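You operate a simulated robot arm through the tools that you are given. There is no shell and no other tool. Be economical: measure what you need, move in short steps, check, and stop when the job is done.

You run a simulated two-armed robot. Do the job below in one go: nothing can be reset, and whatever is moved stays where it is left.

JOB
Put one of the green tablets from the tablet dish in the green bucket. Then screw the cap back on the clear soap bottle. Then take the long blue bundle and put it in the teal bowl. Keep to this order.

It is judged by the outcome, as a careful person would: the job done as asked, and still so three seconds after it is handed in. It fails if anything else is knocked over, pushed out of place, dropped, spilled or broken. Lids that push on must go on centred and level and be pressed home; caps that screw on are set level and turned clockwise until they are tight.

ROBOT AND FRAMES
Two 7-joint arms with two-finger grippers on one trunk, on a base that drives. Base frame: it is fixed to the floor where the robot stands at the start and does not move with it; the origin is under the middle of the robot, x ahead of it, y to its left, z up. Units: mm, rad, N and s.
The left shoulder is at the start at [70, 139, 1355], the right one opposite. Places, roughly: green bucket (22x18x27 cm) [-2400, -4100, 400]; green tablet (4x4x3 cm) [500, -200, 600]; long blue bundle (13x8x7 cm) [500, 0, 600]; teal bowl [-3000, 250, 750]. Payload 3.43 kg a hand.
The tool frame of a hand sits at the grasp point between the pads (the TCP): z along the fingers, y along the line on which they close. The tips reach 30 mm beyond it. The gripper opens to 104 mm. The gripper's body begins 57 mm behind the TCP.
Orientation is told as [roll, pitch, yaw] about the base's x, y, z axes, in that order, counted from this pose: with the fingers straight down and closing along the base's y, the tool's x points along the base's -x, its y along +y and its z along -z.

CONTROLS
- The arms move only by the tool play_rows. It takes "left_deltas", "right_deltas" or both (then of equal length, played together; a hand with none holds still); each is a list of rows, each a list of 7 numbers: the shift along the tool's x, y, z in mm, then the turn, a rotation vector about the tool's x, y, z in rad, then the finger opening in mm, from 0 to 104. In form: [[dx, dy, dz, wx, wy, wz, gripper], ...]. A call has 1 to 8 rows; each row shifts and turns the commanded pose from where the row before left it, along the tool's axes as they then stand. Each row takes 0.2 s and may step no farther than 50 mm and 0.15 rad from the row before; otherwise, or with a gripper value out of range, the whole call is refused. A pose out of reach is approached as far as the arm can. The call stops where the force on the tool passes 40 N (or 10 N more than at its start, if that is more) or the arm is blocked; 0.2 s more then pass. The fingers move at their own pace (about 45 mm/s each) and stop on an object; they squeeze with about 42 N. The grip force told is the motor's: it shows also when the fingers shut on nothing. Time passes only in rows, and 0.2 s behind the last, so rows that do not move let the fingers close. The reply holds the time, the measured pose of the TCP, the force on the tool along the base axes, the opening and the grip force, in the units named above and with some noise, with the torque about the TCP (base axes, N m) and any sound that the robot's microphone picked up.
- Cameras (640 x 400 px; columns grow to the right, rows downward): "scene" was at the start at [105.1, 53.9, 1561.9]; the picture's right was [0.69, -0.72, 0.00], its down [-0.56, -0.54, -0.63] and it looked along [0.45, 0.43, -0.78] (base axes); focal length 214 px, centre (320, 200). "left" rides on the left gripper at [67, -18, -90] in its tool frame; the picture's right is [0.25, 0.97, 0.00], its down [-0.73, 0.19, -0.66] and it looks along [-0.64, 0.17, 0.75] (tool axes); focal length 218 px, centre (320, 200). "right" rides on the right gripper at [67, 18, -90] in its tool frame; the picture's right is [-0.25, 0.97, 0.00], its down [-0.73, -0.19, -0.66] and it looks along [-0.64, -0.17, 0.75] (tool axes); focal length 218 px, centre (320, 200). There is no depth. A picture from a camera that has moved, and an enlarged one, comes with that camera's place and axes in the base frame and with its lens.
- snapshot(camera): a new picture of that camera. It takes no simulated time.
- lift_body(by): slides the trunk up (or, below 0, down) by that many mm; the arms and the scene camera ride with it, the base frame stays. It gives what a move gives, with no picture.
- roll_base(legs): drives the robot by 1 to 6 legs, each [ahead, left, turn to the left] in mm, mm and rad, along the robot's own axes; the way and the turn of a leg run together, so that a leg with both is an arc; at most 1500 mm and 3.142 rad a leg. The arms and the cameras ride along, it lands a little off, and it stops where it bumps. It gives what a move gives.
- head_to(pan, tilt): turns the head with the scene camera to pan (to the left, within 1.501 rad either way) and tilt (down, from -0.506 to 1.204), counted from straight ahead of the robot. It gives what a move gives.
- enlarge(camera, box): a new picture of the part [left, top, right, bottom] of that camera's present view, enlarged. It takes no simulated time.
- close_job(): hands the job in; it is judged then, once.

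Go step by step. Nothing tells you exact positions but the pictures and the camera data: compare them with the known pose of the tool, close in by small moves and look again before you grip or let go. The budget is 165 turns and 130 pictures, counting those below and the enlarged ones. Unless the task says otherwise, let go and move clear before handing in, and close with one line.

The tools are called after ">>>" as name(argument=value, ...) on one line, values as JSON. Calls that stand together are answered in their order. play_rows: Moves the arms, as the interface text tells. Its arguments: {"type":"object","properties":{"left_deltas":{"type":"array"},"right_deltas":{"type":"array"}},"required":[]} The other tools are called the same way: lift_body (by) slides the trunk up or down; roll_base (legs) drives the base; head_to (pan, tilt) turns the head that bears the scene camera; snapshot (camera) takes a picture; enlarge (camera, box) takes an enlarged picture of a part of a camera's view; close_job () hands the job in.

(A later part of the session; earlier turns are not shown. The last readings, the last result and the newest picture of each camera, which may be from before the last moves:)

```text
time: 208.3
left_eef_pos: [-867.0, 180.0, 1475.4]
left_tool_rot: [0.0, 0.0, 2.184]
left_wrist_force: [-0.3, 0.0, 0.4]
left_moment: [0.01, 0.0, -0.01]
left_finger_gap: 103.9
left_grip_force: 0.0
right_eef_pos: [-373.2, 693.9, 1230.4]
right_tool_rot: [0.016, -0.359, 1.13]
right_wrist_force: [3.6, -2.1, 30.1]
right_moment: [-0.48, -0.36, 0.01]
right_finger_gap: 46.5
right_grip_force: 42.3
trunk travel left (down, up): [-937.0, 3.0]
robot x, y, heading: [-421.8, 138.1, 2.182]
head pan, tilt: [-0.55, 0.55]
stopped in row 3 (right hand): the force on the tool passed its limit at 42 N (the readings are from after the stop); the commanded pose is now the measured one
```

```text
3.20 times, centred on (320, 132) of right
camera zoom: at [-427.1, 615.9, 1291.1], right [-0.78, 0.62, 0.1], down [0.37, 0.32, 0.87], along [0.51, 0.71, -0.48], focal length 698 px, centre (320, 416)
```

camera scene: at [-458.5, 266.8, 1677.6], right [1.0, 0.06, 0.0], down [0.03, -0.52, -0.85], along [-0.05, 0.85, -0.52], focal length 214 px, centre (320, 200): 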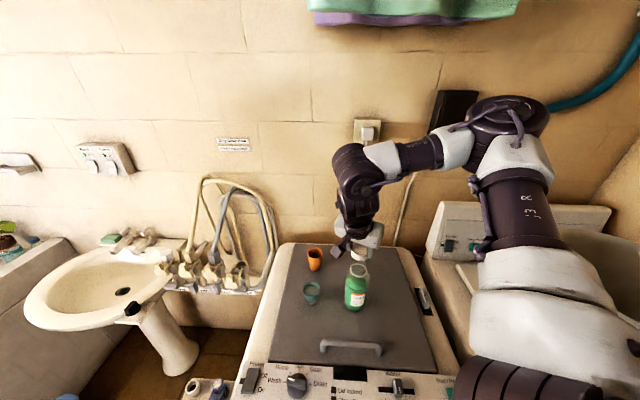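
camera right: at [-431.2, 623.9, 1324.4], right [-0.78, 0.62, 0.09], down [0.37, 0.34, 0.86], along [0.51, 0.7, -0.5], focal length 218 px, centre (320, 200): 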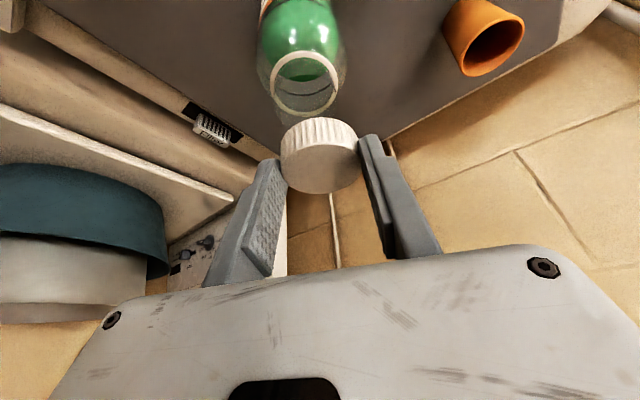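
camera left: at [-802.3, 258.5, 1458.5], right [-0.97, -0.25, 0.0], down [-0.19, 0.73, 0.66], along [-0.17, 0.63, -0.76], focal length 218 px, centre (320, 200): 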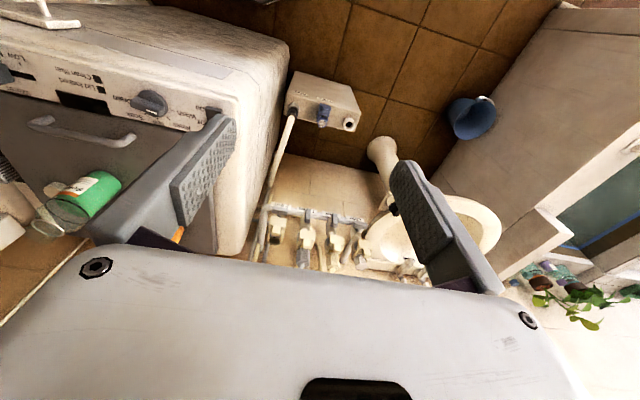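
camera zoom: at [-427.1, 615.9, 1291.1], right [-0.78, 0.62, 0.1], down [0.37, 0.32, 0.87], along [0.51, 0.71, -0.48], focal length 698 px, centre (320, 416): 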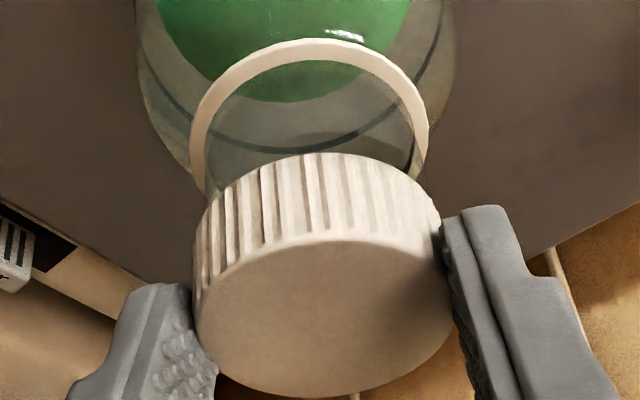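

The last touch was centred (14 N, no moment), so the cap sits level on the threads. I'll ease the load, release, then regrip with a vertical hand for turning.

>>> play_rows(right_deltas=[[-0.8, 0, -2.2, 0, 0, 0, 35], [0, 0, 0, 0, 0, 0, 35]])

>>> play_rows(right_deltas=[[0, 0, 0, 0, 0, 0, 50], [0, 0, 0, 0, 0, 0, 60], [0, 0, 0, 0, 0, 0, 74], [0, 0, 0, 0, 0, 0, 74]])

>>> enlarge(camera="scene", box=[318, 225, 398, 275])

>>> enlarge(camera="right", box=[220, 70, 420, 195])

```text
time: 208.9
left_eef_pos: [-866.6, 180.8, 1475.4]
left_tool_rot: [0.0, 0.001, 2.184]
left_wrist_force: [-0.3, 0.4, 0.1]
left_moment: [0.0, 0.0, 0.0]
left_finger_gap: 104.1
left_grip_force: 0.1
right_eef_pos: [-372.8, 692.4, 1228.6]
right_tool_rot: [0.011, -0.355, 1.13]
right_wrist_force: [0.5, -1.2, 12.6]
right_moment: [-0.16, -0.13, 0.01]
right_finger_gap: 46.9
right_grip_force: 42.3
trunk travel left (down, up): [-937.0, 3.0]
robot x, y, heading: [-424.1, 135.2, 2.183]
head pan, tilt: [-0.55, 0.55]
```

```text
time: 209.9
left_eef_pos: [-867.2, 183.5, 1475.6]
left_tool_rot: [0.001, 0.003, 2.183]
left_wrist_force: [-0.7, -0.2, -0.4]
left_moment: [-0.02, -0.01, -0.02]
left_finger_gap: 103.7
left_grip_force: 0.0
right_eef_pos: [-373.8, 695.7, 1228.7]
right_tool_rot: [0.009, -0.352, 1.133]
right_wrist_force: [0.5, 0.4, 0.7]
right_moment: [0.01, -0.02, 0.0]
right_finger_gap: 73.8
right_grip_force: 0.1
trunk travel left (down, up): [-937.0, 3.0]
robot x, y, heading: [-424.2, 134.0, 2.185]
head pan, tilt: [-0.55, 0.55]
```

```text
8.00 times, centred on (358, 250) of scene
camera zoom: at [-459.0, 267.7, 1677.6], right [1.0, 0.06, 0.0], down [0.03, -0.52, -0.85], along [-0.05, 0.85, -0.52], focal length 1716 px, centre (16, -200)
```

zoom: 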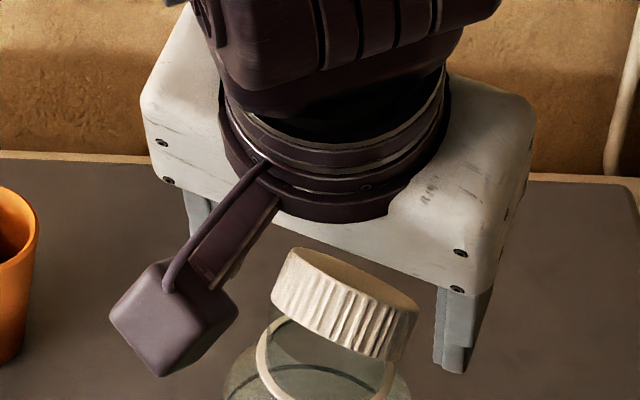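

```text
3.20 times, centred on (320, 132) of right
camera zoom: at [-427.4, 618.4, 1290.5], right [-0.78, 0.62, 0.1], down [0.37, 0.33, 0.87], along [0.51, 0.71, -0.49], focal length 698 px, centre (320, 416)
```

zoom: 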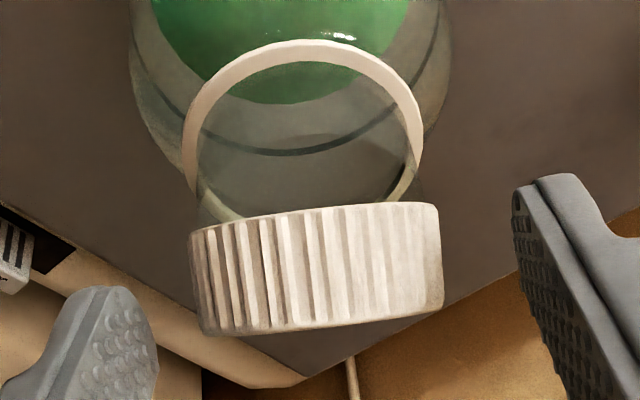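

The cap tipped: it slid to the back-right, centre now ≈[−365,710,1195], leaning ~40° about the closing axis, not on. I'll regrip it where it is, carefully.

>>> play_rows(right_deltas=[[-3.8, -1.5, 5, 0, 0, 0, 74], [0, 0, 5, 0, 0, 0, 74], [0, 0, 4, 0, 0, 0, 74], [0, 0, 0, 0, 0, 0, 74]])

>>> enlarge(camera="scene", box=[318, 225, 398, 275])

>>> enlarge(camera="right", box=[220, 70, 420, 195])

```text
time: 210.9
left_eef_pos: [-867.8, 182.5, 1476.9]
left_tool_rot: [0.001, 0.001, 2.183]
left_wrist_force: [0.5, -0.3, -0.5]
left_moment: [0.02, 0.01, -0.01]
left_finger_gap: 104.1
left_grip_force: 0.0
right_eef_pos: [-366.9, 701.0, 1217.4]
right_tool_rot: [0.01, -0.352, 1.132]
right_wrist_force: [-0.8, -0.1, 0.2]
right_moment: [0.0, -0.01, 0.01]
right_finger_gap: 74.0
right_grip_force: 0.0
trunk travel left (down, up): [-937.0, 3.0]
robot x, y, heading: [-425.6, 138.6, 2.183]
head pan, tilt: [-0.55, 0.55]
```

```text
8.00 times, centred on (358, 250) of scene
camera zoom: at [-458.8, 266.5, 1677.7], right [1.0, 0.06, 0.0], down [0.03, -0.52, -0.85], along [-0.05, 0.85, -0.52], focal length 1716 px, centre (16, -200)
```

zoom: 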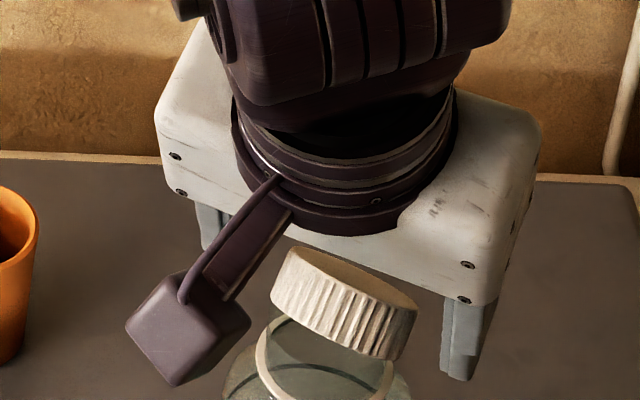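

```text
3.20 times, centred on (320, 132) of right
camera zoom: at [-422.3, 624.7, 1278.7], right [-0.78, 0.62, 0.1], down [0.37, 0.33, 0.87], along [0.51, 0.71, -0.49], focal length 698 px, centre (320, 416)
```

zoom: 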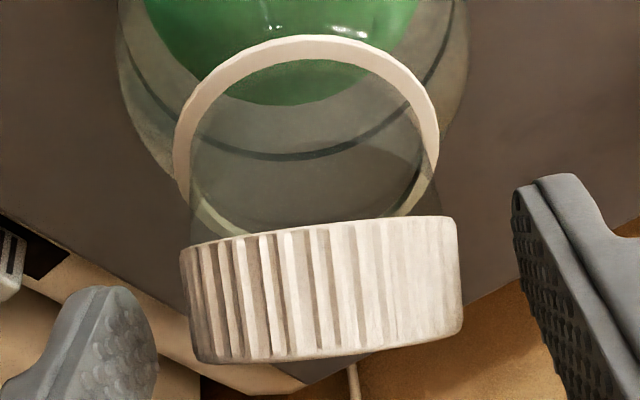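

>>> play_rows(right_deltas=[[0, 0, 3, 0, 0, 0, 74], [0, 0, 0, 0, 0, 0, 56], [0, 0, 0, 0, 0, 0, 35], [0, 0, 0, 0, 0, 0, 35], [0, 0, 0, 0, 0, 0, 35]])

>>> enlarge(camera="right", box=[220, 70, 420, 195])

```text
time: 212.1
left_eef_pos: [-866.9, 182.7, 1475.1]
left_tool_rot: [0.003, 0.0, 2.184]
left_wrist_force: [0.0, -0.4, -0.1]
left_moment: [-0.03, 0.0, 0.02]
left_finger_gap: 104.1
left_grip_force: 0.1
right_eef_pos: [-368.0, 702.9, 1214.1]
right_tool_rot: [0.011, -0.353, 1.132]
right_wrist_force: [-0.7, 0.5, -0.5]
right_moment: [-0.02, 0.01, -0.03]
right_finger_gap: 46.9
right_grip_force: 42.3
trunk travel left (down, up): [-937.0, 3.0]
robot x, y, heading: [-428.4, 134.4, 2.18]
head pan, tilt: [-0.55, 0.55]
```

```text
3.20 times, centred on (320, 132) of right
camera zoom: at [-421.8, 626.0, 1275.8], right [-0.78, 0.62, 0.1], down [0.37, 0.33, 0.87], along [0.51, 0.71, -0.49], focal length 698 px, centre (320, 416)
```

zoom: 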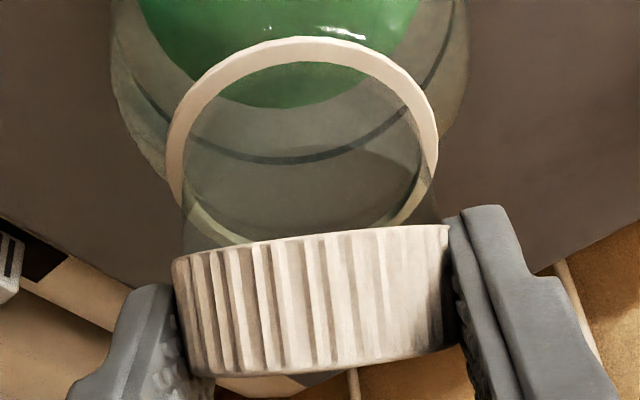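

Cap regripped. Rather than re-seat it tilted, I'll set it flat on the lid in a spot closer to me, so I can regrip it with a vertical hand.

>>> play_rows(right_deltas=[[-6, 0, -16, 0, 0, 0, 35], [-9, 0, -25, 0, 0, 0, 35], [-10, 0, -28, 0, 0, 0, 35], [2.5, -35, -1, 0, 0, 0, 35], [2.5, -35, -1, 0, -0.12, 0, 35], [2.5, -35, -1, 0, -0.12, 0, 35], [0, 0, 0, 0, -0.12, 0, 35], [0, 0, 0, 0, 0, 0, 35]])

>>> lift_body(by=-150)

>>> snapshot(camera="right")

>>> snapshot(camera="scene")

```text
time: 213.9
left_eef_pos: [-867.0, 182.5, 1475.4]
left_tool_rot: [0.003, 0.0, 2.184]
left_wrist_force: [0.3, 0.4, 0.2]
left_moment: [0.0, 0.04, 0.02]
left_finger_gap: 104.3
left_grip_force: 0.1
right_eef_pos: [-327.4, 693.1, 1289.9]
right_tool_rot: [0.016, -0.711, 1.126]
right_wrist_force: [-0.7, 0.0, -0.2]
right_moment: [0.01, 0.03, 0.0]
right_finger_gap: 46.7
right_grip_force: 42.5
right hand out of reach, approached as far as the arm can: row 6, 7
trunk travel left (down, up): [-937.0, 3.0]
robot x, y, heading: [-426.3, 137.4, 2.182]
head pan, tilt: [-0.55, 0.55]
```

```text
time: 215.0
left_eef_pos: [-866.9, 179.2, 1377.6]
left_tool_rot: [0.0, -0.002, 2.185]
left_wrist_force: [-0.8, -0.7, 0.1]
left_moment: [0.0, -0.06, -0.05]
left_finger_gap: 104.0
left_grip_force: 0.0
right_eef_pos: [-325.8, 696.8, 1200.1]
right_tool_rot: [0.022, -0.735, 1.119]
right_wrist_force: [2.5, 0.0, 10.5]
right_moment: [0.1, 0.3, 0.01]
right_finger_gap: 46.9
right_grip_force: 42.2
trunk travel left (down, up): [-839.0, 101.0]
robot x, y, heading: [-423.7, 136.7, 2.179]
head pan, tilt: [-0.55, 0.55]
stopped: the force on the tool passed its limit at 66 N (the readings are from after the stop); the commanded pose is now the measured one
```

```text
44 pictures are left
camera right: at [-386.7, 604.6, 1221.9], right [-0.79, 0.58, 0.19], down [0.23, 0.0, 0.97], along [0.56, 0.82, -0.14], focal length 218 px, centre (320, 200)
```

right: 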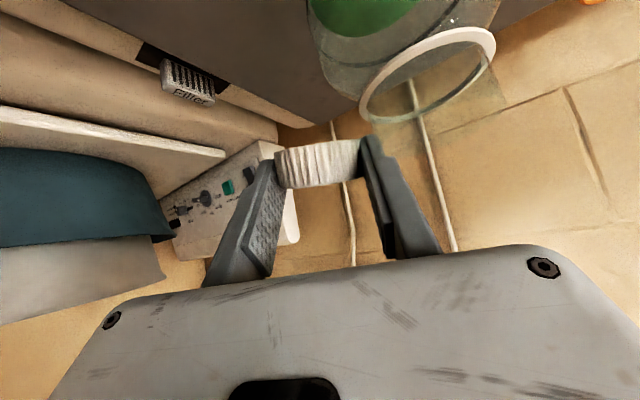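

```text
43 pictures are left
camera scene: at [-458.7, 263.0, 1579.7], right [1.0, 0.06, 0.0], down [0.03, -0.52, -0.85], along [-0.05, 0.85, -0.52], focal length 214 px, centre (320, 200)
```

scene: 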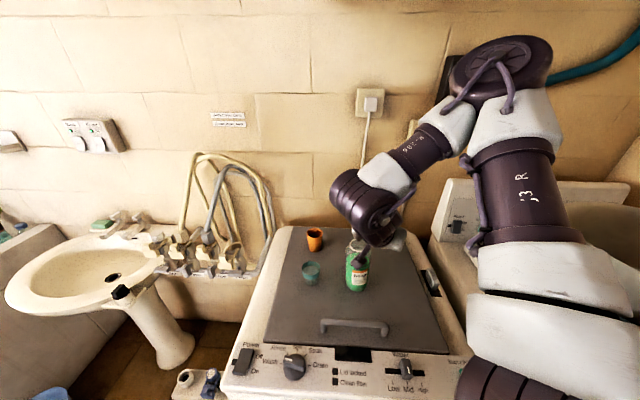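

The hand hadn't got clear of the bottle and pressed on it; the bottle still stands. I'll raise right away and check.

>>> lift_body(by=98)

>>> enlarge(camera="scene", box=[270, 210, 430, 310])

```text
time: 216.4
left_eef_pos: [-867.5, 181.9, 1475.6]
left_tool_rot: [0.001, 0.002, 2.181]
left_wrist_force: [0.1, -1.0, -0.1]
left_moment: [-0.03, -0.01, -0.03]
left_finger_gap: 103.9
left_grip_force: 0.0
right_eef_pos: [-326.3, 697.3, 1296.9]
right_tool_rot: [0.023, -0.73, 1.12]
right_wrist_force: [-0.4, 0.5, -0.9]
right_moment: [0.03, -0.02, 0.0]
right_finger_gap: 47.3
right_grip_force: 41.7
trunk travel left (down, up): [-937.0, 3.0]
robot x, y, heading: [-425.4, 131.5, 2.182]
head pan, tilt: [-0.55, 0.55]
```

```text
4.00 times, centred on (350, 260) of scene
camera zoom: at [-458.8, 266.2, 1677.9], right [1.0, 0.06, 0.0], down [0.03, -0.52, -0.85], along [-0.05, 0.85, -0.52], focal length 858 px, centre (200, -40)
```

zoom: 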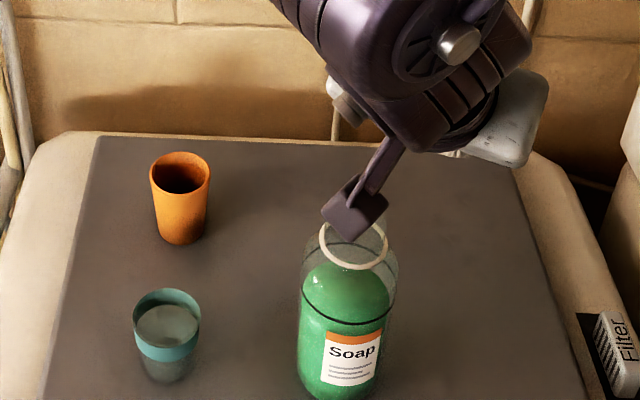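

Bottle unharmed and in place. I'll move the hand clear to the front-right of the bottle and verify before lowering.

>>> play_rows(right_deltas=[[9, -21, -8, 0, 0, 0, 35], [9, -21, -8, 0, 0, 0, 35], [9, -21, -8, 0, 0, 0, 35], [0, 0, 0, 0, 0, 0, 35]])

```text
time: 217.4
left_eef_pos: [-867.7, 182.2, 1476.7]
left_tool_rot: [0.001, 0.001, 2.183]
left_wrist_force: [-0.1, -0.1, -0.3]
left_moment: [0.0, 0.01, 0.0]
left_finger_gap: 104.1
left_grip_force: 0.1
right_eef_pos: [-325.0, 699.5, 1295.8]
right_tool_rot: [0.02, -0.729, 1.121]
right_wrist_force: [-0.8, 0.7, 0.6]
right_moment: [0.04, 0.0, 0.03]
right_finger_gap: 46.8
right_grip_force: 42.0
right hand out of reach, approached as far as the arm can: row 1, 2, 3
trunk travel left (down, up): [-937.0, 3.0]
robot x, y, heading: [-423.5, 133.0, 2.179]
head pan, tilt: [-0.55, 0.55]
```

Too tilted to move there; I'll reduce the tilt first and then shift.

>>> play_rows(right_deltas=[[0, 0, 0, 0, 0.13, 0, 35], [0, 0, 0, 0, 0.13, 0, 35], [0, 0, 0, 0, 0.12, 0, 35], [15, -25, -5, 0, 0, 0, 35], [15, -25, -5, 0, 0, 0, 35], [15, -15, -5, 0, 0, 0, 35], [0, 0, 0, 0, 0, 0, 35]])

```text
time: 219.0
left_eef_pos: [-869.0, 184.1, 1476.8]
left_tool_rot: [0.0, 0.003, 2.183]
left_wrist_force: [0.5, 0.0, -0.3]
left_moment: [-0.01, 0.0, -0.01]
left_finger_gap: 103.8
left_grip_force: 0.0
right_eef_pos: [-293.6, 650.5, 1295.0]
right_tool_rot: [0.018, -0.349, 1.128]
right_wrist_force: [-0.6, -0.1, 0.2]
right_moment: [-0.01, -0.01, 0.0]
right_finger_gap: 47.1
right_grip_force: 42.2
right hand out of reach, approached as far as the arm can: row 6
trunk travel left (down, up): [-937.0, 3.0]
robot x, y, heading: [-420.9, 136.6, 2.18]
head pan, tilt: [-0.55, 0.55]
```

I need more clearance from the bottle before lowering: base +25 mm in x, hand 20 mm back.

>>> roll_base(legs=[[-16, -20, 0]])

>>> play_rows(right_deltas=[[19, 0, -7, 0, 0, 0, 35], [0, 0, 0, 0, 0, 0, 35]])

>>> snapshot(camera="right")

```text
time: 219.8
left_eef_pos: [-849.0, 180.9, 1472.8]
left_tool_rot: [-0.003, 0.005, 2.183]
left_wrist_force: [-0.3, -1.0, -0.6]
left_moment: [0.03, -0.04, 0.05]
left_finger_gap: 104.0
left_grip_force: 0.0
right_eef_pos: [-273.9, 648.4, 1295.6]
right_tool_rot: [0.01, -0.351, 1.131]
right_wrist_force: [-0.2, 0.3, -0.4]
right_moment: [-0.04, -0.06, 0.0]
right_finger_gap: 47.0
right_grip_force: 41.8
trunk travel left (down, up): [-937.0, 3.0]
robot x, y, heading: [-396.8, 131.8, 2.183]
head pan, tilt: [-0.55, 0.55]
```

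```text
time: 220.4
left_eef_pos: [-841.5, 181.7, 1477.0]
left_tool_rot: [0.002, 0.002, 2.183]
left_wrist_force: [-0.8, 0.6, 0.3]
left_moment: [-0.04, 0.04, 0.01]
left_finger_gap: 103.8
left_grip_force: 0.1
right_eef_pos: [-271.6, 645.8, 1298.2]
right_tool_rot: [0.015, -0.348, 1.128]
right_wrist_force: [-0.7, 0.0, -0.5]
right_moment: [0.02, 0.0, 0.02]
right_finger_gap: 46.9
right_grip_force: 42.0
right hand out of reach, approached as far as the arm can: row 1
trunk travel left (down, up): [-937.0, 3.0]
robot x, y, heading: [-399.3, 132.9, 2.181]
head pan, tilt: [-0.55, 0.55]
```

```text
41 pictures are left
camera right: at [-325.9, 568.9, 1359.4], right [-0.77, 0.62, 0.1], down [0.38, 0.33, 0.86], along [0.51, 0.71, -0.49], focal length 218 px, centre (320, 200)
```

right: 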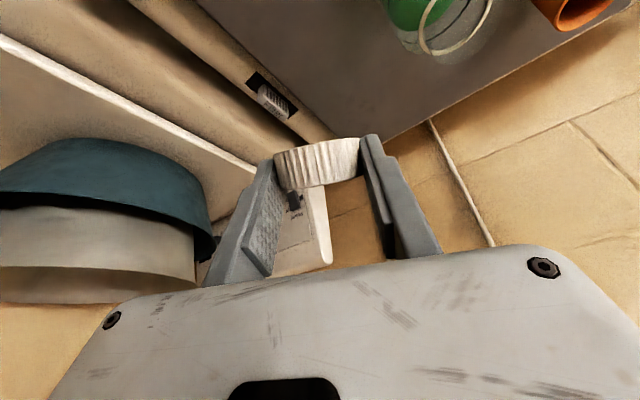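

Clearance is about 20 mm now. I'll lower the trunk in two stages.

>>> lift_body(by=-195)

>>> snapshot(camera="right")

```text
time: 222.5
left_eef_pos: [-842.0, 181.2, 1281.3]
left_tool_rot: [0.0, 0.0, 2.186]
left_wrist_force: [0.9, 0.4, 0.2]
left_moment: [-0.02, 0.02, -0.03]
left_finger_gap: 104.0
left_grip_force: 0.0
right_eef_pos: [-272.1, 646.3, 1102.4]
right_tool_rot: [0.015, -0.349, 1.13]
right_wrist_force: [0.1, 0.6, -0.1]
right_moment: [0.01, 0.03, 0.01]
right_finger_gap: 46.9
right_grip_force: 42.3
trunk travel left (down, up): [-742.0, 198.0]
robot x, y, heading: [-403.0, 132.4, 2.177]
head pan, tilt: [-0.55, 0.55]
```

```text
40 pictures are left
camera right: at [-326.3, 568.4, 1164.7], right [-0.77, 0.62, 0.1], down [0.38, 0.33, 0.86], along [0.51, 0.71, -0.49], focal length 218 px, centre (320, 200)
```

right: 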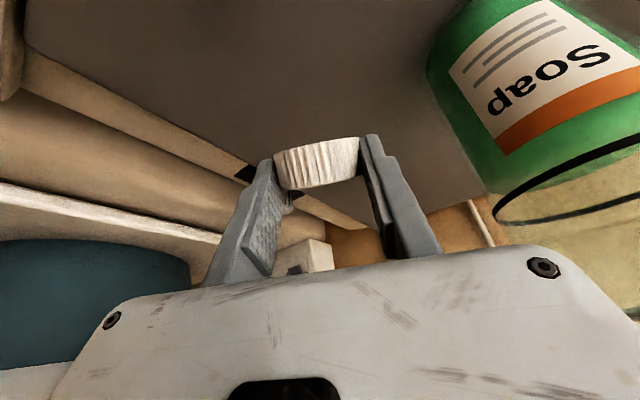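

>>> play_rows(right_deltas=[[3.5, 0, 9.4, 0, 0, 0, 35], [3.5, 0, 9.4, 0, 0, 0, 35], [3.5, 0, 9.4, 0, 0, 0, 35], [1.7, 0, 4.7, 0, 0, 0, 35], [1.7, 0, 4.7, 0, 0, 0, 35], [1.7, 0, 4.7, 0, 0, 0, 35], [1.7, 0, 4.7, 0, 0, 0, 35]])

>>> enlarge(camera="right", box=[220, 70, 420, 195])

```text
time: 224.1
left_eef_pos: [-841.5, 180.8, 1279.5]
left_tool_rot: [0.002, 0.002, 2.183]
left_wrist_force: [0.2, -1.0, -0.2]
left_moment: [-0.02, 0.02, 0.02]
left_finger_gap: 104.1
left_grip_force: 0.1
right_eef_pos: [-273.1, 647.8, 1061.5]
right_tool_rot: [0.014, -0.346, 1.13]
right_wrist_force: [0.9, 0.4, 0.3]
right_moment: [0.01, 0.02, -0.01]
right_finger_gap: 47.0
right_grip_force: 41.4
right hand out of reach, approached as far as the arm can: row 3
trunk travel left (down, up): [-742.0, 198.0]
robot x, y, heading: [-396.9, 133.0, 2.179]
head pan, tilt: [-0.55, 0.55]
```

```text
3.20 times, centred on (320, 132) of right
camera zoom: at [-327.2, 571.4, 1124.5], right [-0.77, 0.62, 0.1], down [0.38, 0.33, 0.86], along [0.51, 0.71, -0.5], focal length 698 px, centre (320, 416)
```

zoom: 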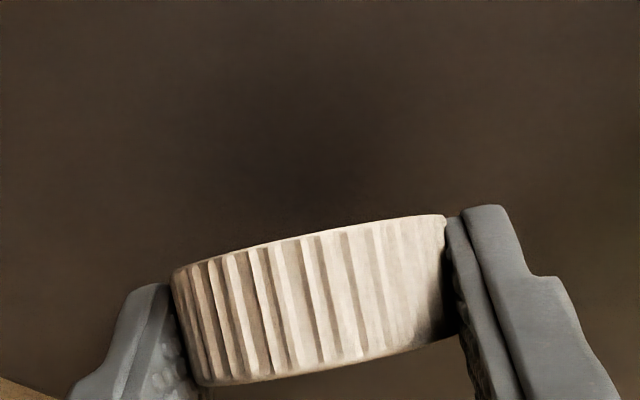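

>>> play_rows(right_deltas=[[1.4, 0, 3.8, 0, 0, 0, 35], [1.4, 0, 3.8, 0, 0, 0, 35], [1.0, 0, 2.8, 0, 0, 0, 35], [1.0, 0, 2.8, 0, 0, 0, 35], [1.0, 0, 2.8, 0, 0, 0, 35]])

>>> enlarge(camera="right", box=[220, 70, 420, 195])

```text
time: 225.0
left_eef_pos: [-842.8, 177.6, 1281.9]
left_tool_rot: [-0.002, -0.002, 2.183]
left_wrist_force: [0.4, 0.3, 0.2]
left_moment: [0.02, 0.0, -0.01]
left_finger_gap: 103.8
left_grip_force: 0.1
right_eef_pos: [-273.7, 647.2, 1056.6]
right_tool_rot: [0.021, -0.364, 1.127]
right_wrist_force: [1.8, -7.2, 21.8]
right_moment: [0.14, -0.18, -0.08]
right_finger_gap: 46.8
right_grip_force: 41.9
trunk travel left (down, up): [-742.0, 198.0]
robot x, y, heading: [-397.8, 133.8, 2.18]
head pan, tilt: [-0.55, 0.55]
stopped in row 4 (right hand): the force on the tool passed its limit at 44 N (the readings are from after the stop); the commanded pose is now the measured one
```

```text
3.20 times, centred on (320, 132) of right
camera zoom: at [-327.7, 569.5, 1116.9], right [-0.78, 0.62, 0.11], down [0.38, 0.32, 0.87], along [0.51, 0.72, -0.48], focal length 698 px, centre (320, 416)
```

zoom: 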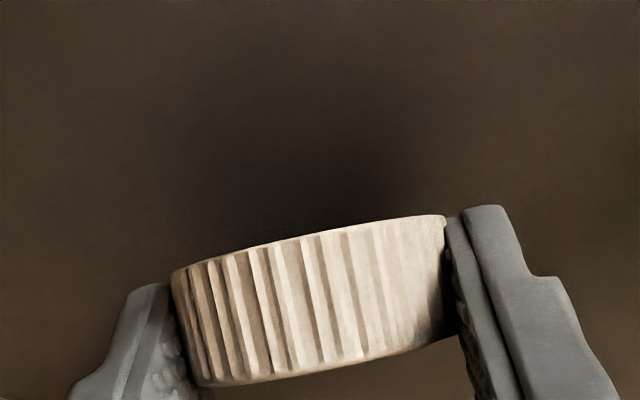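

The low edge touches the lid. I'll ease off a bit and release; it should settle flat on its open side.

>>> play_rows(right_deltas=[[-0.5, 0, -1.4, 0, 0, 0, 35], [0, 0, 0, 0, 0, 0, 49], [0, 0, 0, 0, 0, 0, 52], [0, 0, 0, 0, 0, 0, 60], [0, 0, 0, 0, 0, 0, 80], [0, 0, 0, 0, 0, 0, 80]])

>>> snapshot(camera="right")

```text
time: 226.4
left_eef_pos: [-840.9, 181.5, 1280.7]
left_tool_rot: [-0.001, 0.002, 2.185]
left_wrist_force: [0.3, -0.5, 0.4]
left_moment: [-0.03, 0.01, 0.01]
left_finger_gap: 104.1
left_grip_force: 0.0
right_eef_pos: [-273.5, 650.2, 1055.5]
right_tool_rot: [0.019, -0.359, 1.128]
right_wrist_force: [0.0, 0.0, -0.4]
right_moment: [0.0, -0.01, -0.01]
right_finger_gap: 80.1
right_grip_force: 0.1
trunk travel left (down, up): [-742.0, 198.0]
robot x, y, heading: [-396.6, 132.7, 2.182]
head pan, tilt: [-0.55, 0.55]
```

```text
37 pictures are left
camera right: at [-327.5, 572.6, 1116.3], right [-0.77, 0.62, 0.11], down [0.38, 0.32, 0.87], along [0.51, 0.71, -0.49], focal length 218 px, centre (320, 200)
```

right: 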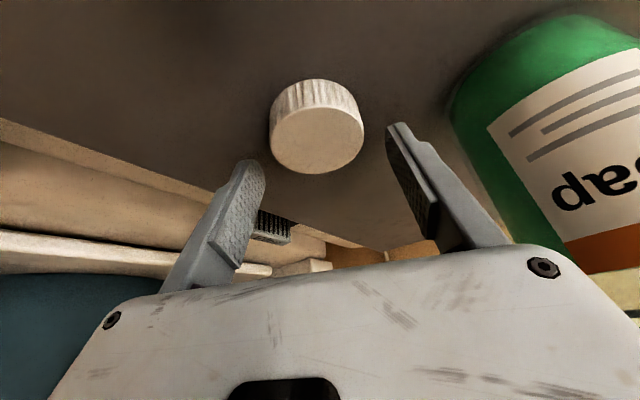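

The cap lies flat at ≈[−284,635]. I'll raise, straighten the hand to vertical and yaw it ccw so I have turning room.

>>> play_rows(right_deltas=[[-14, 0, -38, 0, 0, 0, 80], [0, 0, 0, 0, 0.12, 0, 80], [0, 0, 0, 0.019, 0.12, 0, 80], [0, 0, 0, 0, 0.119, 0, 80], [0, 0, 0, 0, 0, -0.14, 80], [0, 0, 0, 0, 0, -0.14, 80], [0, 0, 0, 0, 0, -0.14, 80], [0, 0, 0, 0, 0, -0.14, 80]])

>>> play_rows(right_deltas=[[0, 0, 0, 0, 0, -0.14, 80], [0, 0, 0, 0, 0, -0.14, 80], [0, 0, 0, 0, 0, -0.14, 80], [0, 0, 0, 0, 0, -0.14, 80], [0, 0, 0, 0, 0, -0.14, 80], [0, 0, 0, 0, 0, -0.14, 80], [0, 0, 0, 0, 0, 0, 80]])

>>> snapshot(camera="right")

```text
time: 228.2
left_eef_pos: [-843.5, 180.7, 1279.3]
left_tool_rot: [-0.001, 0.004, 2.183]
left_wrist_force: [-0.3, 0.4, -0.8]
left_moment: [0.02, -0.05, -0.01]
left_finger_gap: 103.9
left_grip_force: 0.0
right_eef_pos: [-340.7, 589.0, 1092.3]
right_tool_rot: [-0.002, 0.002, 1.692]
right_wrist_force: [-0.9, 0.4, 0.9]
right_moment: [0.03, -0.02, -0.01]
right_finger_gap: 80.0
right_grip_force: 0.0
right hand out of reach, approached as far as the arm can: row 6, 7, 8
trunk travel left (down, up): [-742.0, 198.0]
robot x, y, heading: [-399.3, 134.9, 2.179]
head pan, tilt: [-0.55, 0.55]
```

```text
time: 228.7
left_eef_pos: [-841.9, 188.5, 1280.7]
left_tool_rot: [0.003, 0.006, 2.181]
left_wrist_force: [-0.4, -0.2, 0.3]
left_moment: [0.02, 0.0, 0.0]
left_finger_gap: 104.1
left_grip_force: 0.1
right_eef_pos: [-366.1, 585.4, 1093.4]
right_tool_rot: [-0.012, -0.018, 1.876]
right_wrist_force: [2.4, 24.6, -6.2]
right_moment: [1.01, -0.37, -1.05]
right_finger_gap: 76.0
right_grip_force: 0.1
right hand out of reach, approached as far as the arm can: row 1, 2
trunk travel left (down, up): [-742.0, 198.0]
robot x, y, heading: [-397.6, 137.2, 2.181]
head pan, tilt: [-0.55, 0.55]
stopped in row 2 (right hand): the force on the tool passed its limit at 49 N (the readings are from after the stop); the commanded pose is now the measured one
```

```text
36 pictures are left
camera right: at [-362.4, 515.2, 1182.3], right [-1.0, -0.05, -0.01], down [-0.04, 0.74, 0.67], along [-0.03, 0.67, -0.74], focal length 218 px, centre (320, 200)
```

right: 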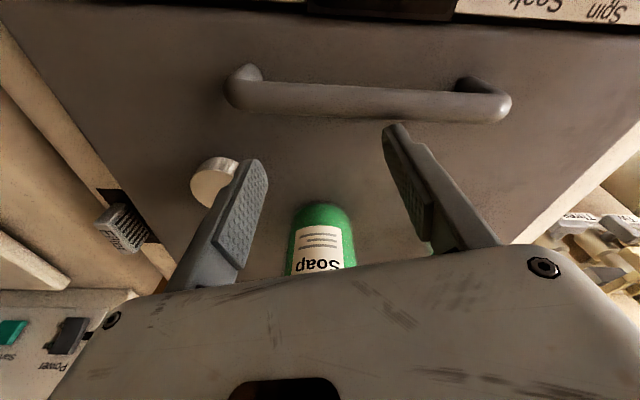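

The limited wrist made the hand drift and touch the lid handle lightly. I'll raise up, return to the known good yaw near 1.1, and test the clockwise turning range at a safe height.

>>> lift_body(by=130)

>>> play_rows(right_deltas=[[0, 0, 0, 0, 0, 0.14, 80], [-10, -20, 0, 0, 0, 0.14, 80], [-10, -25, 0, 0, 0, 0.14, 80], [-10, -25, 0, 0, 0, 0.14, 80], [-10, -20, 0, 0, 0, 0.14, 80], [0, 0, 0, 0, 0, 0.05, 80], [0, 0, 0, 0, 0, 0, 80]])

>>> play_rows(right_deltas=[[0, 0, 0, 0, 0, 0.14, 80], [0, 0, 0, 0, 0, 0.14, 80], [0, 0, 0, 0, 0, 0.14, 80], [0, 0, 0, 0, 0, 0.14, 80], [0, 0, 0, 0, 0, 0.14, 80], [0, 0, 0, 0, 0, 0.14, 80], [0, 0, 0, 0, 0, 0.14, 80], [0, 0, 0, 0, 0, 0.14, 80]])

```text
time: 230.3
left_eef_pos: [-842.1, 180.6, 1410.6]
left_tool_rot: [0.002, 0.001, 2.181]
left_wrist_force: [0.2, -0.1, 0.1]
left_moment: [-0.02, 0.01, -0.01]
left_finger_gap: 104.3
left_grip_force: 0.0
right_eef_pos: [-366.0, 578.1, 1224.6]
right_tool_rot: [-0.007, -0.014, 1.885]
right_wrist_force: [-0.1, -0.8, 0.2]
right_moment: [-0.02, 0.02, -0.01]
right_finger_gap: 79.9
right_grip_force: 0.2
trunk travel left (down, up): [-872.0, 68.0]
robot x, y, heading: [-399.5, 133.3, 2.179]
head pan, tilt: [-0.55, 0.55]
```

```text
time: 231.9
left_eef_pos: [-841.7, 182.7, 1412.0]
left_tool_rot: [-0.001, 0.002, 2.181]
left_wrist_force: [0.2, 0.6, 0.2]
left_moment: [0.01, 0.0, 0.04]
left_finger_gap: 104.0
left_grip_force: 0.1
right_eef_pos: [-276.6, 613.9, 1226.5]
right_tool_rot: [0.003, -0.017, 1.133]
right_wrist_force: [0.5, 0.3, -1.0]
right_moment: [0.01, 0.01, -0.01]
right_finger_gap: 80.0
right_grip_force: 0.1
trunk travel left (down, up): [-872.0, 68.0]
robot x, y, heading: [-399.5, 135.2, 2.182]
head pan, tilt: [-0.55, 0.55]
```

```text
time: 233.7
left_eef_pos: [-841.9, 182.1, 1410.5]
left_tool_rot: [0.001, 0.003, 2.181]
left_wrist_force: [-0.4, 0.1, 0.7]
left_moment: [0.01, 0.04, -0.01]
left_finger_gap: 103.9
left_grip_force: 0.1
right_eef_pos: [-274.9, 614.3, 1225.3]
right_tool_rot: [0.014, -0.005, 0.012]
right_wrist_force: [-0.5, -0.9, 1.1]
right_moment: [0.02, 0.02, -0.03]
right_finger_gap: 80.1
right_grip_force: 0.0
trunk travel left (down, up): [-872.0, 68.0]
robot x, y, heading: [-398.1, 133.4, 2.181]
head pan, tilt: [-0.55, 0.55]
```

Clockwise range is good so far; I'll test further.

>>> play_rows(right_deltas=[[0, 0, 0, 0, 0, 0.14, 80], [0, 0, 0, 0, 0, 0.14, 80], [0, 0, 0, 0, 0, 0.14, 80], [0, 0, 0, 0, 0, 0.14, 80], [0, 0, 0, 0, 0, 0.14, 80], [0, 0, 0, 0, 0, 0.14, 80], [0, 0, 0, 0, 0, 0.14, 80], [0, 0, 0, 0, 0, 0.14, 80]])

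>>> play_rows(right_deltas=[[0, 0, 0, 0, 0, 0.14, 80], [0, 0, 0, 0, 0, 0.14, 80], [0, 0, 0, 0, 0, 0.14, 80], [0, 0, 0, 0, 0, 0.14, 80], [0, 0, 0, 0, 0, 0.14, 80], [0, 0, 0, 0, 0, 0.14, 80]])

```text
time: 235.5
left_eef_pos: [-841.7, 182.0, 1411.3]
left_tool_rot: [0.003, 0.002, 2.182]
left_wrist_force: [-0.6, -0.1, -0.6]
left_moment: [-0.02, 0.0, -0.02]
left_finger_gap: 104.1
left_grip_force: 0.1
right_eef_pos: [-275.8, 613.1, 1226.5]
right_tool_rot: [0.011, 0.012, -1.108]
right_wrist_force: [-0.3, -0.4, -0.3]
right_moment: [0.01, 0.01, 0.01]
right_finger_gap: 80.1
right_grip_force: 0.1
trunk travel left (down, up): [-872.0, 68.0]
robot x, y, heading: [-400.3, 133.7, 2.176]
head pan, tilt: [-0.55, 0.55]
```

```text
time: 236.9
left_eef_pos: [-840.5, 182.4, 1411.8]
left_tool_rot: [0.002, 0.0, 2.183]
left_wrist_force: [-0.2, -0.3, -1.2]
left_moment: [0.02, -0.01, -0.01]
left_finger_gap: 103.7
left_grip_force: 0.1
right_eef_pos: [-276.6, 614.7, 1225.8]
right_tool_rot: [-0.004, 0.016, -1.947]
right_wrist_force: [0.4, -0.4, -0.1]
right_moment: [0.03, 0.02, -0.01]
right_finger_gap: 80.0
right_grip_force: 0.2
trunk travel left (down, up): [-872.0, 68.0]
robot x, y, heading: [-403.5, 134.6, 2.178]
head pan, tilt: [-0.55, 0.55]
```

About 3 rad of clockwise travel is available from yaw 1.13. I'll return to yaw 1.13.

>>> play_rows(right_deltas=[[0, 0, 0, 0, 0, -0.149, 80], [0, 0, 0, 0, 0, -0.149, 80], [0, 0, 0, 0, 0, -0.149, 80], [0, 0, 0, 0, 0, -0.149, 80], [0, 0, 0, 0, 0, -0.149, 80], [0, 0, 0, 0, 0, -0.149, 80], [0, 0, 0, 0, 0, -0.149, 80], [0, 0, 0, 0, 0, -0.149, 80]])

>>> play_rows(right_deltas=[[0, 0, 0, 0, 0, -0.149, 80], [0, 0, 0, 0, 0, -0.149, 80], [0, 0, 0, 0, 0, -0.149, 80], [0, 0, 0, 0, 0, -0.149, 80], [0, 0, 0, 0, 0, -0.149, 80], [0, 0, 0, 0, 0, -0.149, 80], [0, 0, 0, 0, 0, -0.149, 80], [0, 0, 0, 0, 0, -0.149, 80]])

>>> play_rows(right_deltas=[[0, 0, 0, 0, 0, -0.149, 80], [0, 0, 0, 0, 0, -0.149, 80], [0, 0, 0, 0, 0, -0.149, 80], [0, 0, 0, 0, 0, -0.149, 80], [-15, 0, 0, 0, 0, -0.08, 80], [0, 0, 0, 0, 0, 0, 80]])

>>> lift_body(by=-130)

>>> snapshot(camera="right")

```text
time: 238.7
left_eef_pos: [-840.4, 182.0, 1409.4]
left_tool_rot: [0.003, 0.002, 2.182]
left_wrist_force: [0.1, 0.3, -0.2]
left_moment: [0.01, 0.02, 0.01]
left_finger_gap: 104.2
left_grip_force: 0.2
right_eef_pos: [-275.5, 614.7, 1225.7]
right_tool_rot: [0.014, 0.009, -0.747]
right_wrist_force: [0.7, -0.5, 0.0]
right_moment: [0.01, 0.0, 0.02]
right_finger_gap: 79.9
right_grip_force: 0.0
trunk travel left (down, up): [-872.0, 68.0]
robot x, y, heading: [-404.3, 131.8, 2.182]
head pan, tilt: [-0.55, 0.55]
```

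```text
time: 240.5
left_eef_pos: [-842.0, 181.2, 1411.8]
left_tool_rot: [0.002, 0.002, 2.181]
left_wrist_force: [-0.1, 0.6, 1.0]
left_moment: [-0.01, -0.03, 0.01]
left_finger_gap: 104.0
left_grip_force: 0.0
right_eef_pos: [-275.4, 614.9, 1225.7]
right_tool_rot: [0.014, -0.01, 0.444]
right_wrist_force: [-0.4, 0.1, -0.2]
right_moment: [-0.02, 0.04, 0.02]
right_finger_gap: 80.0
right_grip_force: 0.1
trunk travel left (down, up): [-872.0, 68.0]
robot x, y, heading: [-401.9, 131.4, 2.176]
head pan, tilt: [-0.55, 0.55]
```

```text
time: 241.9
left_eef_pos: [-840.6, 182.4, 1411.1]
left_tool_rot: [0.002, 0.002, 2.181]
left_wrist_force: [-0.8, 0.2, 0.4]
left_moment: [0.02, -0.01, 0.01]
left_finger_gap: 104.1
left_grip_force: 0.0
right_eef_pos: [-268.7, 627.4, 1225.9]
right_tool_rot: [0.005, -0.016, 1.117]
right_wrist_force: [0.0, -0.7, -0.5]
right_moment: [0.0, 0.0, -0.02]
right_finger_gap: 80.1
right_grip_force: 0.0
trunk travel left (down, up): [-872.0, 68.0]
robot x, y, heading: [-398.2, 136.6, 2.179]
head pan, tilt: [-0.55, 0.55]
```

```text
time: 243.5
left_eef_pos: [-840.7, 181.9, 1281.4]
left_tool_rot: [0.003, 0.003, 2.181]
left_wrist_force: [0.0, -0.6, 0.2]
left_moment: [0.02, 0.0, 0.05]
left_finger_gap: 104.1
left_grip_force: 0.1
right_eef_pos: [-268.7, 627.6, 1096.7]
right_tool_rot: [0.004, -0.017, 1.118]
right_wrist_force: [-0.2, 0.6, 0.6]
right_moment: [0.0, 0.01, 0.04]
right_finger_gap: 79.9
right_grip_force: 0.0
trunk travel left (down, up): [-742.0, 198.0]
robot x, y, heading: [-400.3, 135.5, 2.178]
head pan, tilt: [-0.55, 0.55]
```

```text
35 pictures are left
camera right: at [-312.8, 573.8, 1185.7], right [-0.76, 0.65, 0.01], down [0.49, 0.56, 0.67], along [0.43, 0.51, -0.74], focal length 218 px, centre (320, 200)
```

right: 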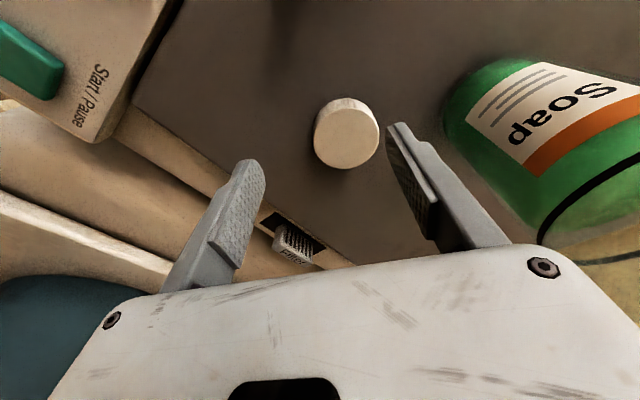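

>>> play_rows(right_deltas=[[-9, 18, 0, 0, 0.017, 0, 80], [0, 0, 15, 0, 0, 0, 80], [0, 0, 10, 0, 0, 0, 80], [0, 0, 0, 0, 0, 0, 80]])

>>> snapshot(camera="right")

```text
time: 244.5
left_eef_pos: [-841.5, 182.9, 1279.9]
left_tool_rot: [0.002, 0.001, 2.181]
left_wrist_force: [0.1, 0.1, -0.1]
left_moment: [0.0, -0.01, 0.01]
left_finger_gap: 104.0
left_grip_force: 0.1
right_eef_pos: [-280.0, 643.8, 1073.0]
right_tool_rot: [0.003, 0.003, 1.116]
right_wrist_force: [0.7, 0.4, 0.1]
right_moment: [0.01, 0.01, -0.01]
right_finger_gap: 80.3
right_grip_force: 0.1
trunk travel left (down, up): [-742.0, 198.0]
robot x, y, heading: [-396.8, 135.5, 2.177]
head pan, tilt: [-0.55, 0.55]
```

```text
34 pictures are left
camera right: at [-325.1, 591.5, 1162.0], right [-0.76, 0.65, 0.0], down [0.49, 0.57, 0.66], along [0.43, 0.5, -0.76], focal length 218 px, centre (320, 200)
```

right: 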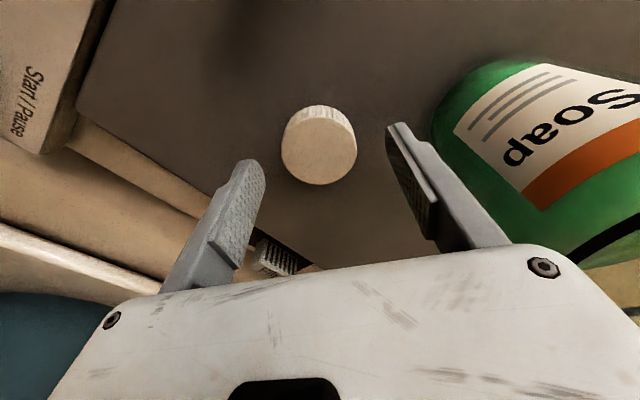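

>>> play_rows(right_deltas=[[2.5, 0.8, 10, 0, 0, 0, 80], [0, 0, 8, 0, 0, 0, 80], [0, 0, 0, 0, 0, 0, 60], [0, 0, 0, 0, 0, 0, 35], [0, 0, 0, 0, 0, 0, 35], [0, 0, 0, 0, 0, 0, 35]])

>>> enlarge(camera="right", box=[220, 90, 420, 215])

```text
time: 245.9
left_eef_pos: [-841.5, 182.2, 1281.4]
left_tool_rot: [0.002, 0.002, 2.18]
left_wrist_force: [-0.1, 0.1, 0.0]
left_moment: [0.01, 0.01, 0.0]
left_finger_gap: 104.0
left_grip_force: 0.0
right_eef_pos: [-281.6, 640.3, 1053.4]
right_tool_rot: [0.005, 0.001, 1.114]
right_wrist_force: [0.6, 0.5, 0.1]
right_moment: [-0.03, 0.0, -0.01]
right_finger_gap: 46.7
right_grip_force: 42.0
trunk travel left (down, up): [-742.0, 198.0]
robot x, y, heading: [-399.0, 130.8, 2.178]
head pan, tilt: [-0.55, 0.55]
```

```text
3.20 times, centred on (320, 152) of right
camera zoom: at [-326.4, 589.1, 1143.9], right [-0.76, 0.65, 0.0], down [0.49, 0.57, 0.65], along [0.43, 0.5, -0.76], focal length 698 px, centre (320, 352)
```

zoom: 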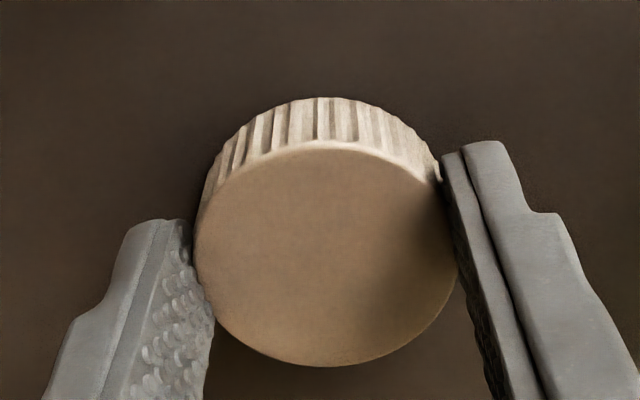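

Gripped, with cap axis within ~1.5 mm of the TCP. I'll raise, shift the base back left 25 mm, and move over the bottle.

>>> play_rows(right_deltas=[[0, 0, -10, 0, 0, 0, 35], [0, 0, -10, 0, 0, 0, 35]])

>>> lift_body(by=195)

>>> roll_base(legs=[[14, 20, 0]])

>>> roll_base(legs=[[6, -4, 0]])

```text
time: 246.5
left_eef_pos: [-839.8, 180.7, 1281.7]
left_tool_rot: [0.001, 0.002, 2.181]
left_wrist_force: [0.1, -0.4, 0.2]
left_moment: [-0.03, -0.03, 0.0]
left_finger_gap: 103.9
left_grip_force: 0.1
right_eef_pos: [-283.3, 640.6, 1073.4]
right_tool_rot: [0.005, 0.003, 1.116]
right_wrist_force: [0.1, 0.1, 0.9]
right_moment: [0.0, 0.01, 0.01]
right_finger_gap: 46.6
right_grip_force: 41.7
trunk travel left (down, up): [-742.0, 198.0]
robot x, y, heading: [-401.8, 134.5, 2.182]
head pan, tilt: [-0.55, 0.55]
```

```text
time: 248.6
left_eef_pos: [-841.2, 182.1, 1475.8]
left_tool_rot: [0.001, 0.002, 2.183]
left_wrist_force: [0.0, -0.2, 0.4]
left_moment: [0.0, 0.0, 0.02]
left_finger_gap: 103.9
left_grip_force: 0.1
right_eef_pos: [-282.6, 641.7, 1268.7]
right_tool_rot: [0.006, 0.001, 1.117]
right_wrist_force: [-0.6, -0.3, -0.4]
right_moment: [-0.03, -0.01, -0.03]
right_finger_gap: 46.9
right_grip_force: 42.0
trunk travel left (down, up): [-937.0, 3.0]
robot x, y, heading: [-400.1, 135.4, 2.178]
head pan, tilt: [-0.55, 0.55]
```

```text
time: 249.4
left_eef_pos: [-858.6, 181.4, 1477.9]
left_tool_rot: [0.005, 0.0, 2.182]
left_wrist_force: [0.6, -0.3, 0.1]
left_moment: [0.0, 0.11, -0.04]
left_finger_gap: 104.0
left_grip_force: 0.1
right_eef_pos: [-300.3, 640.1, 1267.6]
right_tool_rot: [0.009, 0.003, 1.115]
right_wrist_force: [-0.1, -0.3, -0.6]
right_moment: [0.0, 0.03, 0.0]
right_finger_gap: 46.8
right_grip_force: 41.8
trunk travel left (down, up): [-937.0, 3.0]
robot x, y, heading: [-423.9, 132.4, 2.175]
head pan, tilt: [-0.55, 0.55]
```

```text
time: 250.3
left_eef_pos: [-863.5, 186.8, 1477.6]
left_tool_rot: [0.001, -0.002, 2.183]
left_wrist_force: [0.1, 0.0, 0.8]
left_moment: [0.01, 0.01, -0.01]
left_finger_gap: 103.9
left_grip_force: 0.0
right_eef_pos: [-304.6, 644.3, 1268.9]
right_tool_rot: [0.008, 0.002, 1.113]
right_wrist_force: [0.5, 0.1, 0.0]
right_moment: [0.02, 0.0, 0.0]
right_finger_gap: 47.1
right_grip_force: 42.0
trunk travel left (down, up): [-937.0, 3.0]
robot x, y, heading: [-422.4, 140.0, 2.177]
head pan, tilt: [-0.55, 0.55]
stopped in leg 1: the robot was blocked; the commanded pose is now the measured one
```

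>>> play_rows(right_deltas=[[-7, 28, 6, 0, 0, 0, 35], [-7, 28, 6, 0, 0, 0, 35], [-6.5, 28.3, 6, 0, 0, 0, 35], [0, 0, 0, 0, 0, 0, 35], [0, 0, 0, 0, 0, 0, 35]])

>>> enlarge(camera="right", box=[220, 40, 440, 180])

>>> enlarge(camera="scene", box=[318, 220, 398, 280])

```text
time: 251.5
left_eef_pos: [-864.8, 187.1, 1477.5]
left_tool_rot: [0.002, 0.0, 2.181]
left_wrist_force: [0.0, 1.2, 0.2]
left_moment: [-0.02, 0.03, -0.03]
left_finger_gap: 104.2
left_grip_force: 0.1
right_eef_pos: [-371.4, 700.5, 1251.7]
right_tool_rot: [0.005, 0.002, 1.115]
right_wrist_force: [0.9, 0.1, 0.8]
right_moment: [0.05, -0.01, 0.01]
right_finger_gap: 46.9
right_grip_force: 42.2
trunk travel left (down, up): [-937.0, 3.0]
robot x, y, heading: [-418.5, 133.9, 2.179]
head pan, tilt: [-0.55, 0.55]
```

```text
2.86 times, centred on (330, 110) of right
camera zoom: at [-415.1, 648.3, 1341.4], right [-0.76, 0.65, 0.01], down [0.5, 0.57, 0.65], along [0.42, 0.5, -0.76], focal length 624 px, centre (291, 457)
```

zoom: 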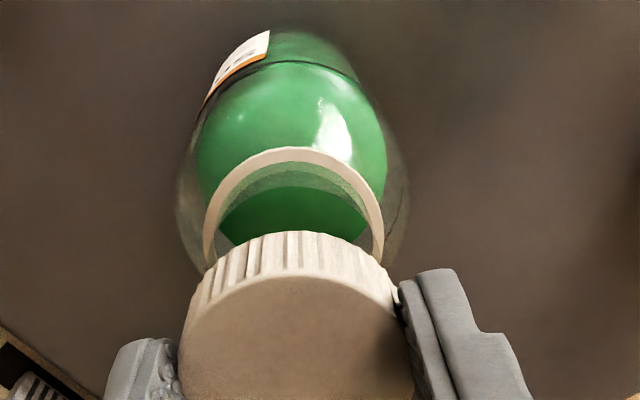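

```text
6.67 times, centred on (358, 250) of scene
camera zoom: at [-455.0, 269.7, 1678.0], right [1.0, 0.06, 0.0], down [0.03, -0.52, -0.85], along [-0.05, 0.85, -0.52], focal length 1430 px, centre (67, -133)
```

zoom: 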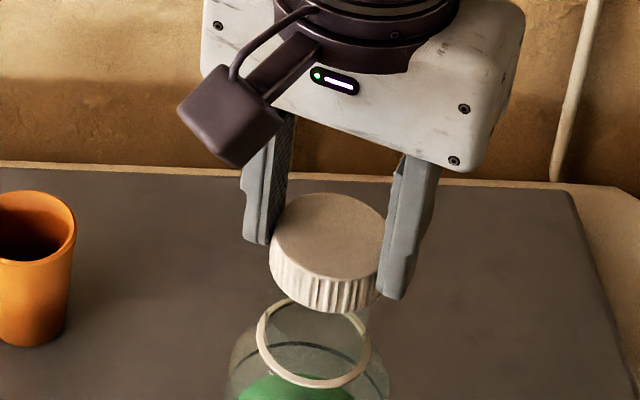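

Both cameras show the cap axis over the neck within ~1 mm. I'll lower to touch.

>>> play_rows(right_deltas=[[0, 0, 8, 0, 0, 0, 35], [0, 0, 6, 0, 0, 0, 35], [0, 0, 3, 0, 0, 0, 35], [0, 0, 2, 0, 0, 0, 35], [0, 0, 1, 0, 0, 0, 35]])

```text
time: 252.7
left_eef_pos: [-864.6, 186.1, 1475.4]
left_tool_rot: [0.001, 0.0, 2.18]
left_wrist_force: [0.5, 0.4, 0.5]
left_moment: [0.06, -0.01, -0.04]
left_finger_gap: 104.0
left_grip_force: 0.0
right_eef_pos: [-371.7, 701.2, 1230.7]
right_tool_rot: [0.005, 0.002, 1.114]
right_wrist_force: [0.0, 0.3, -0.2]
right_moment: [-0.02, 0.03, 0.02]
right_finger_gap: 47.0
right_grip_force: 42.6
trunk travel left (down, up): [-937.0, 3.0]
robot x, y, heading: [-421.5, 141.9, 2.175]
head pan, tilt: [-0.55, 0.55]
```

>>> play_rows(right_deltas=[[0, 0, 2, 0, 0, 0, 35], [0, 0, 2, 0, 0, 0, 35], [0, 0, 2, 0, 0, 0, 35], [0, 0, 1.5, 0, 0, 0, 35], [0, 0, 1.5, 0, 0, 0, 35]])

>>> enlarge(camera="scene", box=[318, 220, 398, 280])

```text
time: 253.6
left_eef_pos: [-864.7, 184.2, 1477.1]
left_tool_rot: [-0.001, -0.002, 2.183]
left_wrist_force: [0.8, 1.3, 0.1]
left_moment: [-0.04, -0.01, 0.0]
left_finger_gap: 103.9
left_grip_force: 0.0
right_eef_pos: [-374.0, 700.3, 1229.5]
right_tool_rot: [0.015, -0.004, 1.114]
right_wrist_force: [4.2, -2.2, 28.5]
right_moment: [-0.61, -0.4, 0.07]
right_finger_gap: 46.6
right_grip_force: 41.8
trunk travel left (down, up): [-937.0, 3.0]
robot x, y, heading: [-423.4, 138.8, 2.182]
head pan, tilt: [-0.55, 0.55]
stopped in row 4 (right hand): the force on the tool passed its limit at 42 N (the readings are from after the stop); the commanded pose is now the measured one
```

```text
6.67 times, centred on (358, 250) of scene
camera zoom: at [-455.7, 266.8, 1678.3], right [1.0, 0.06, 0.0], down [0.03, -0.52, -0.85], along [-0.05, 0.85, -0.52], focal length 1430 px, centre (67, -133)
```

zoom: 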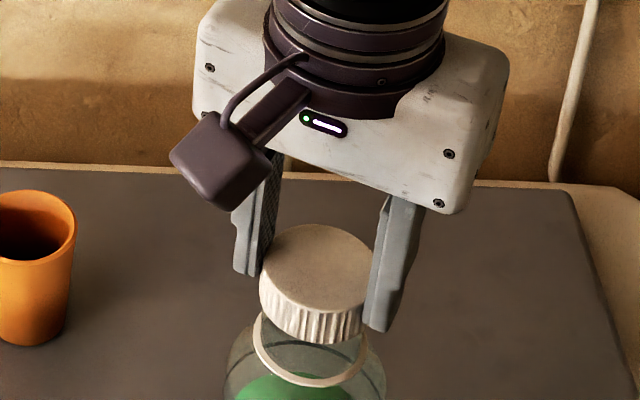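

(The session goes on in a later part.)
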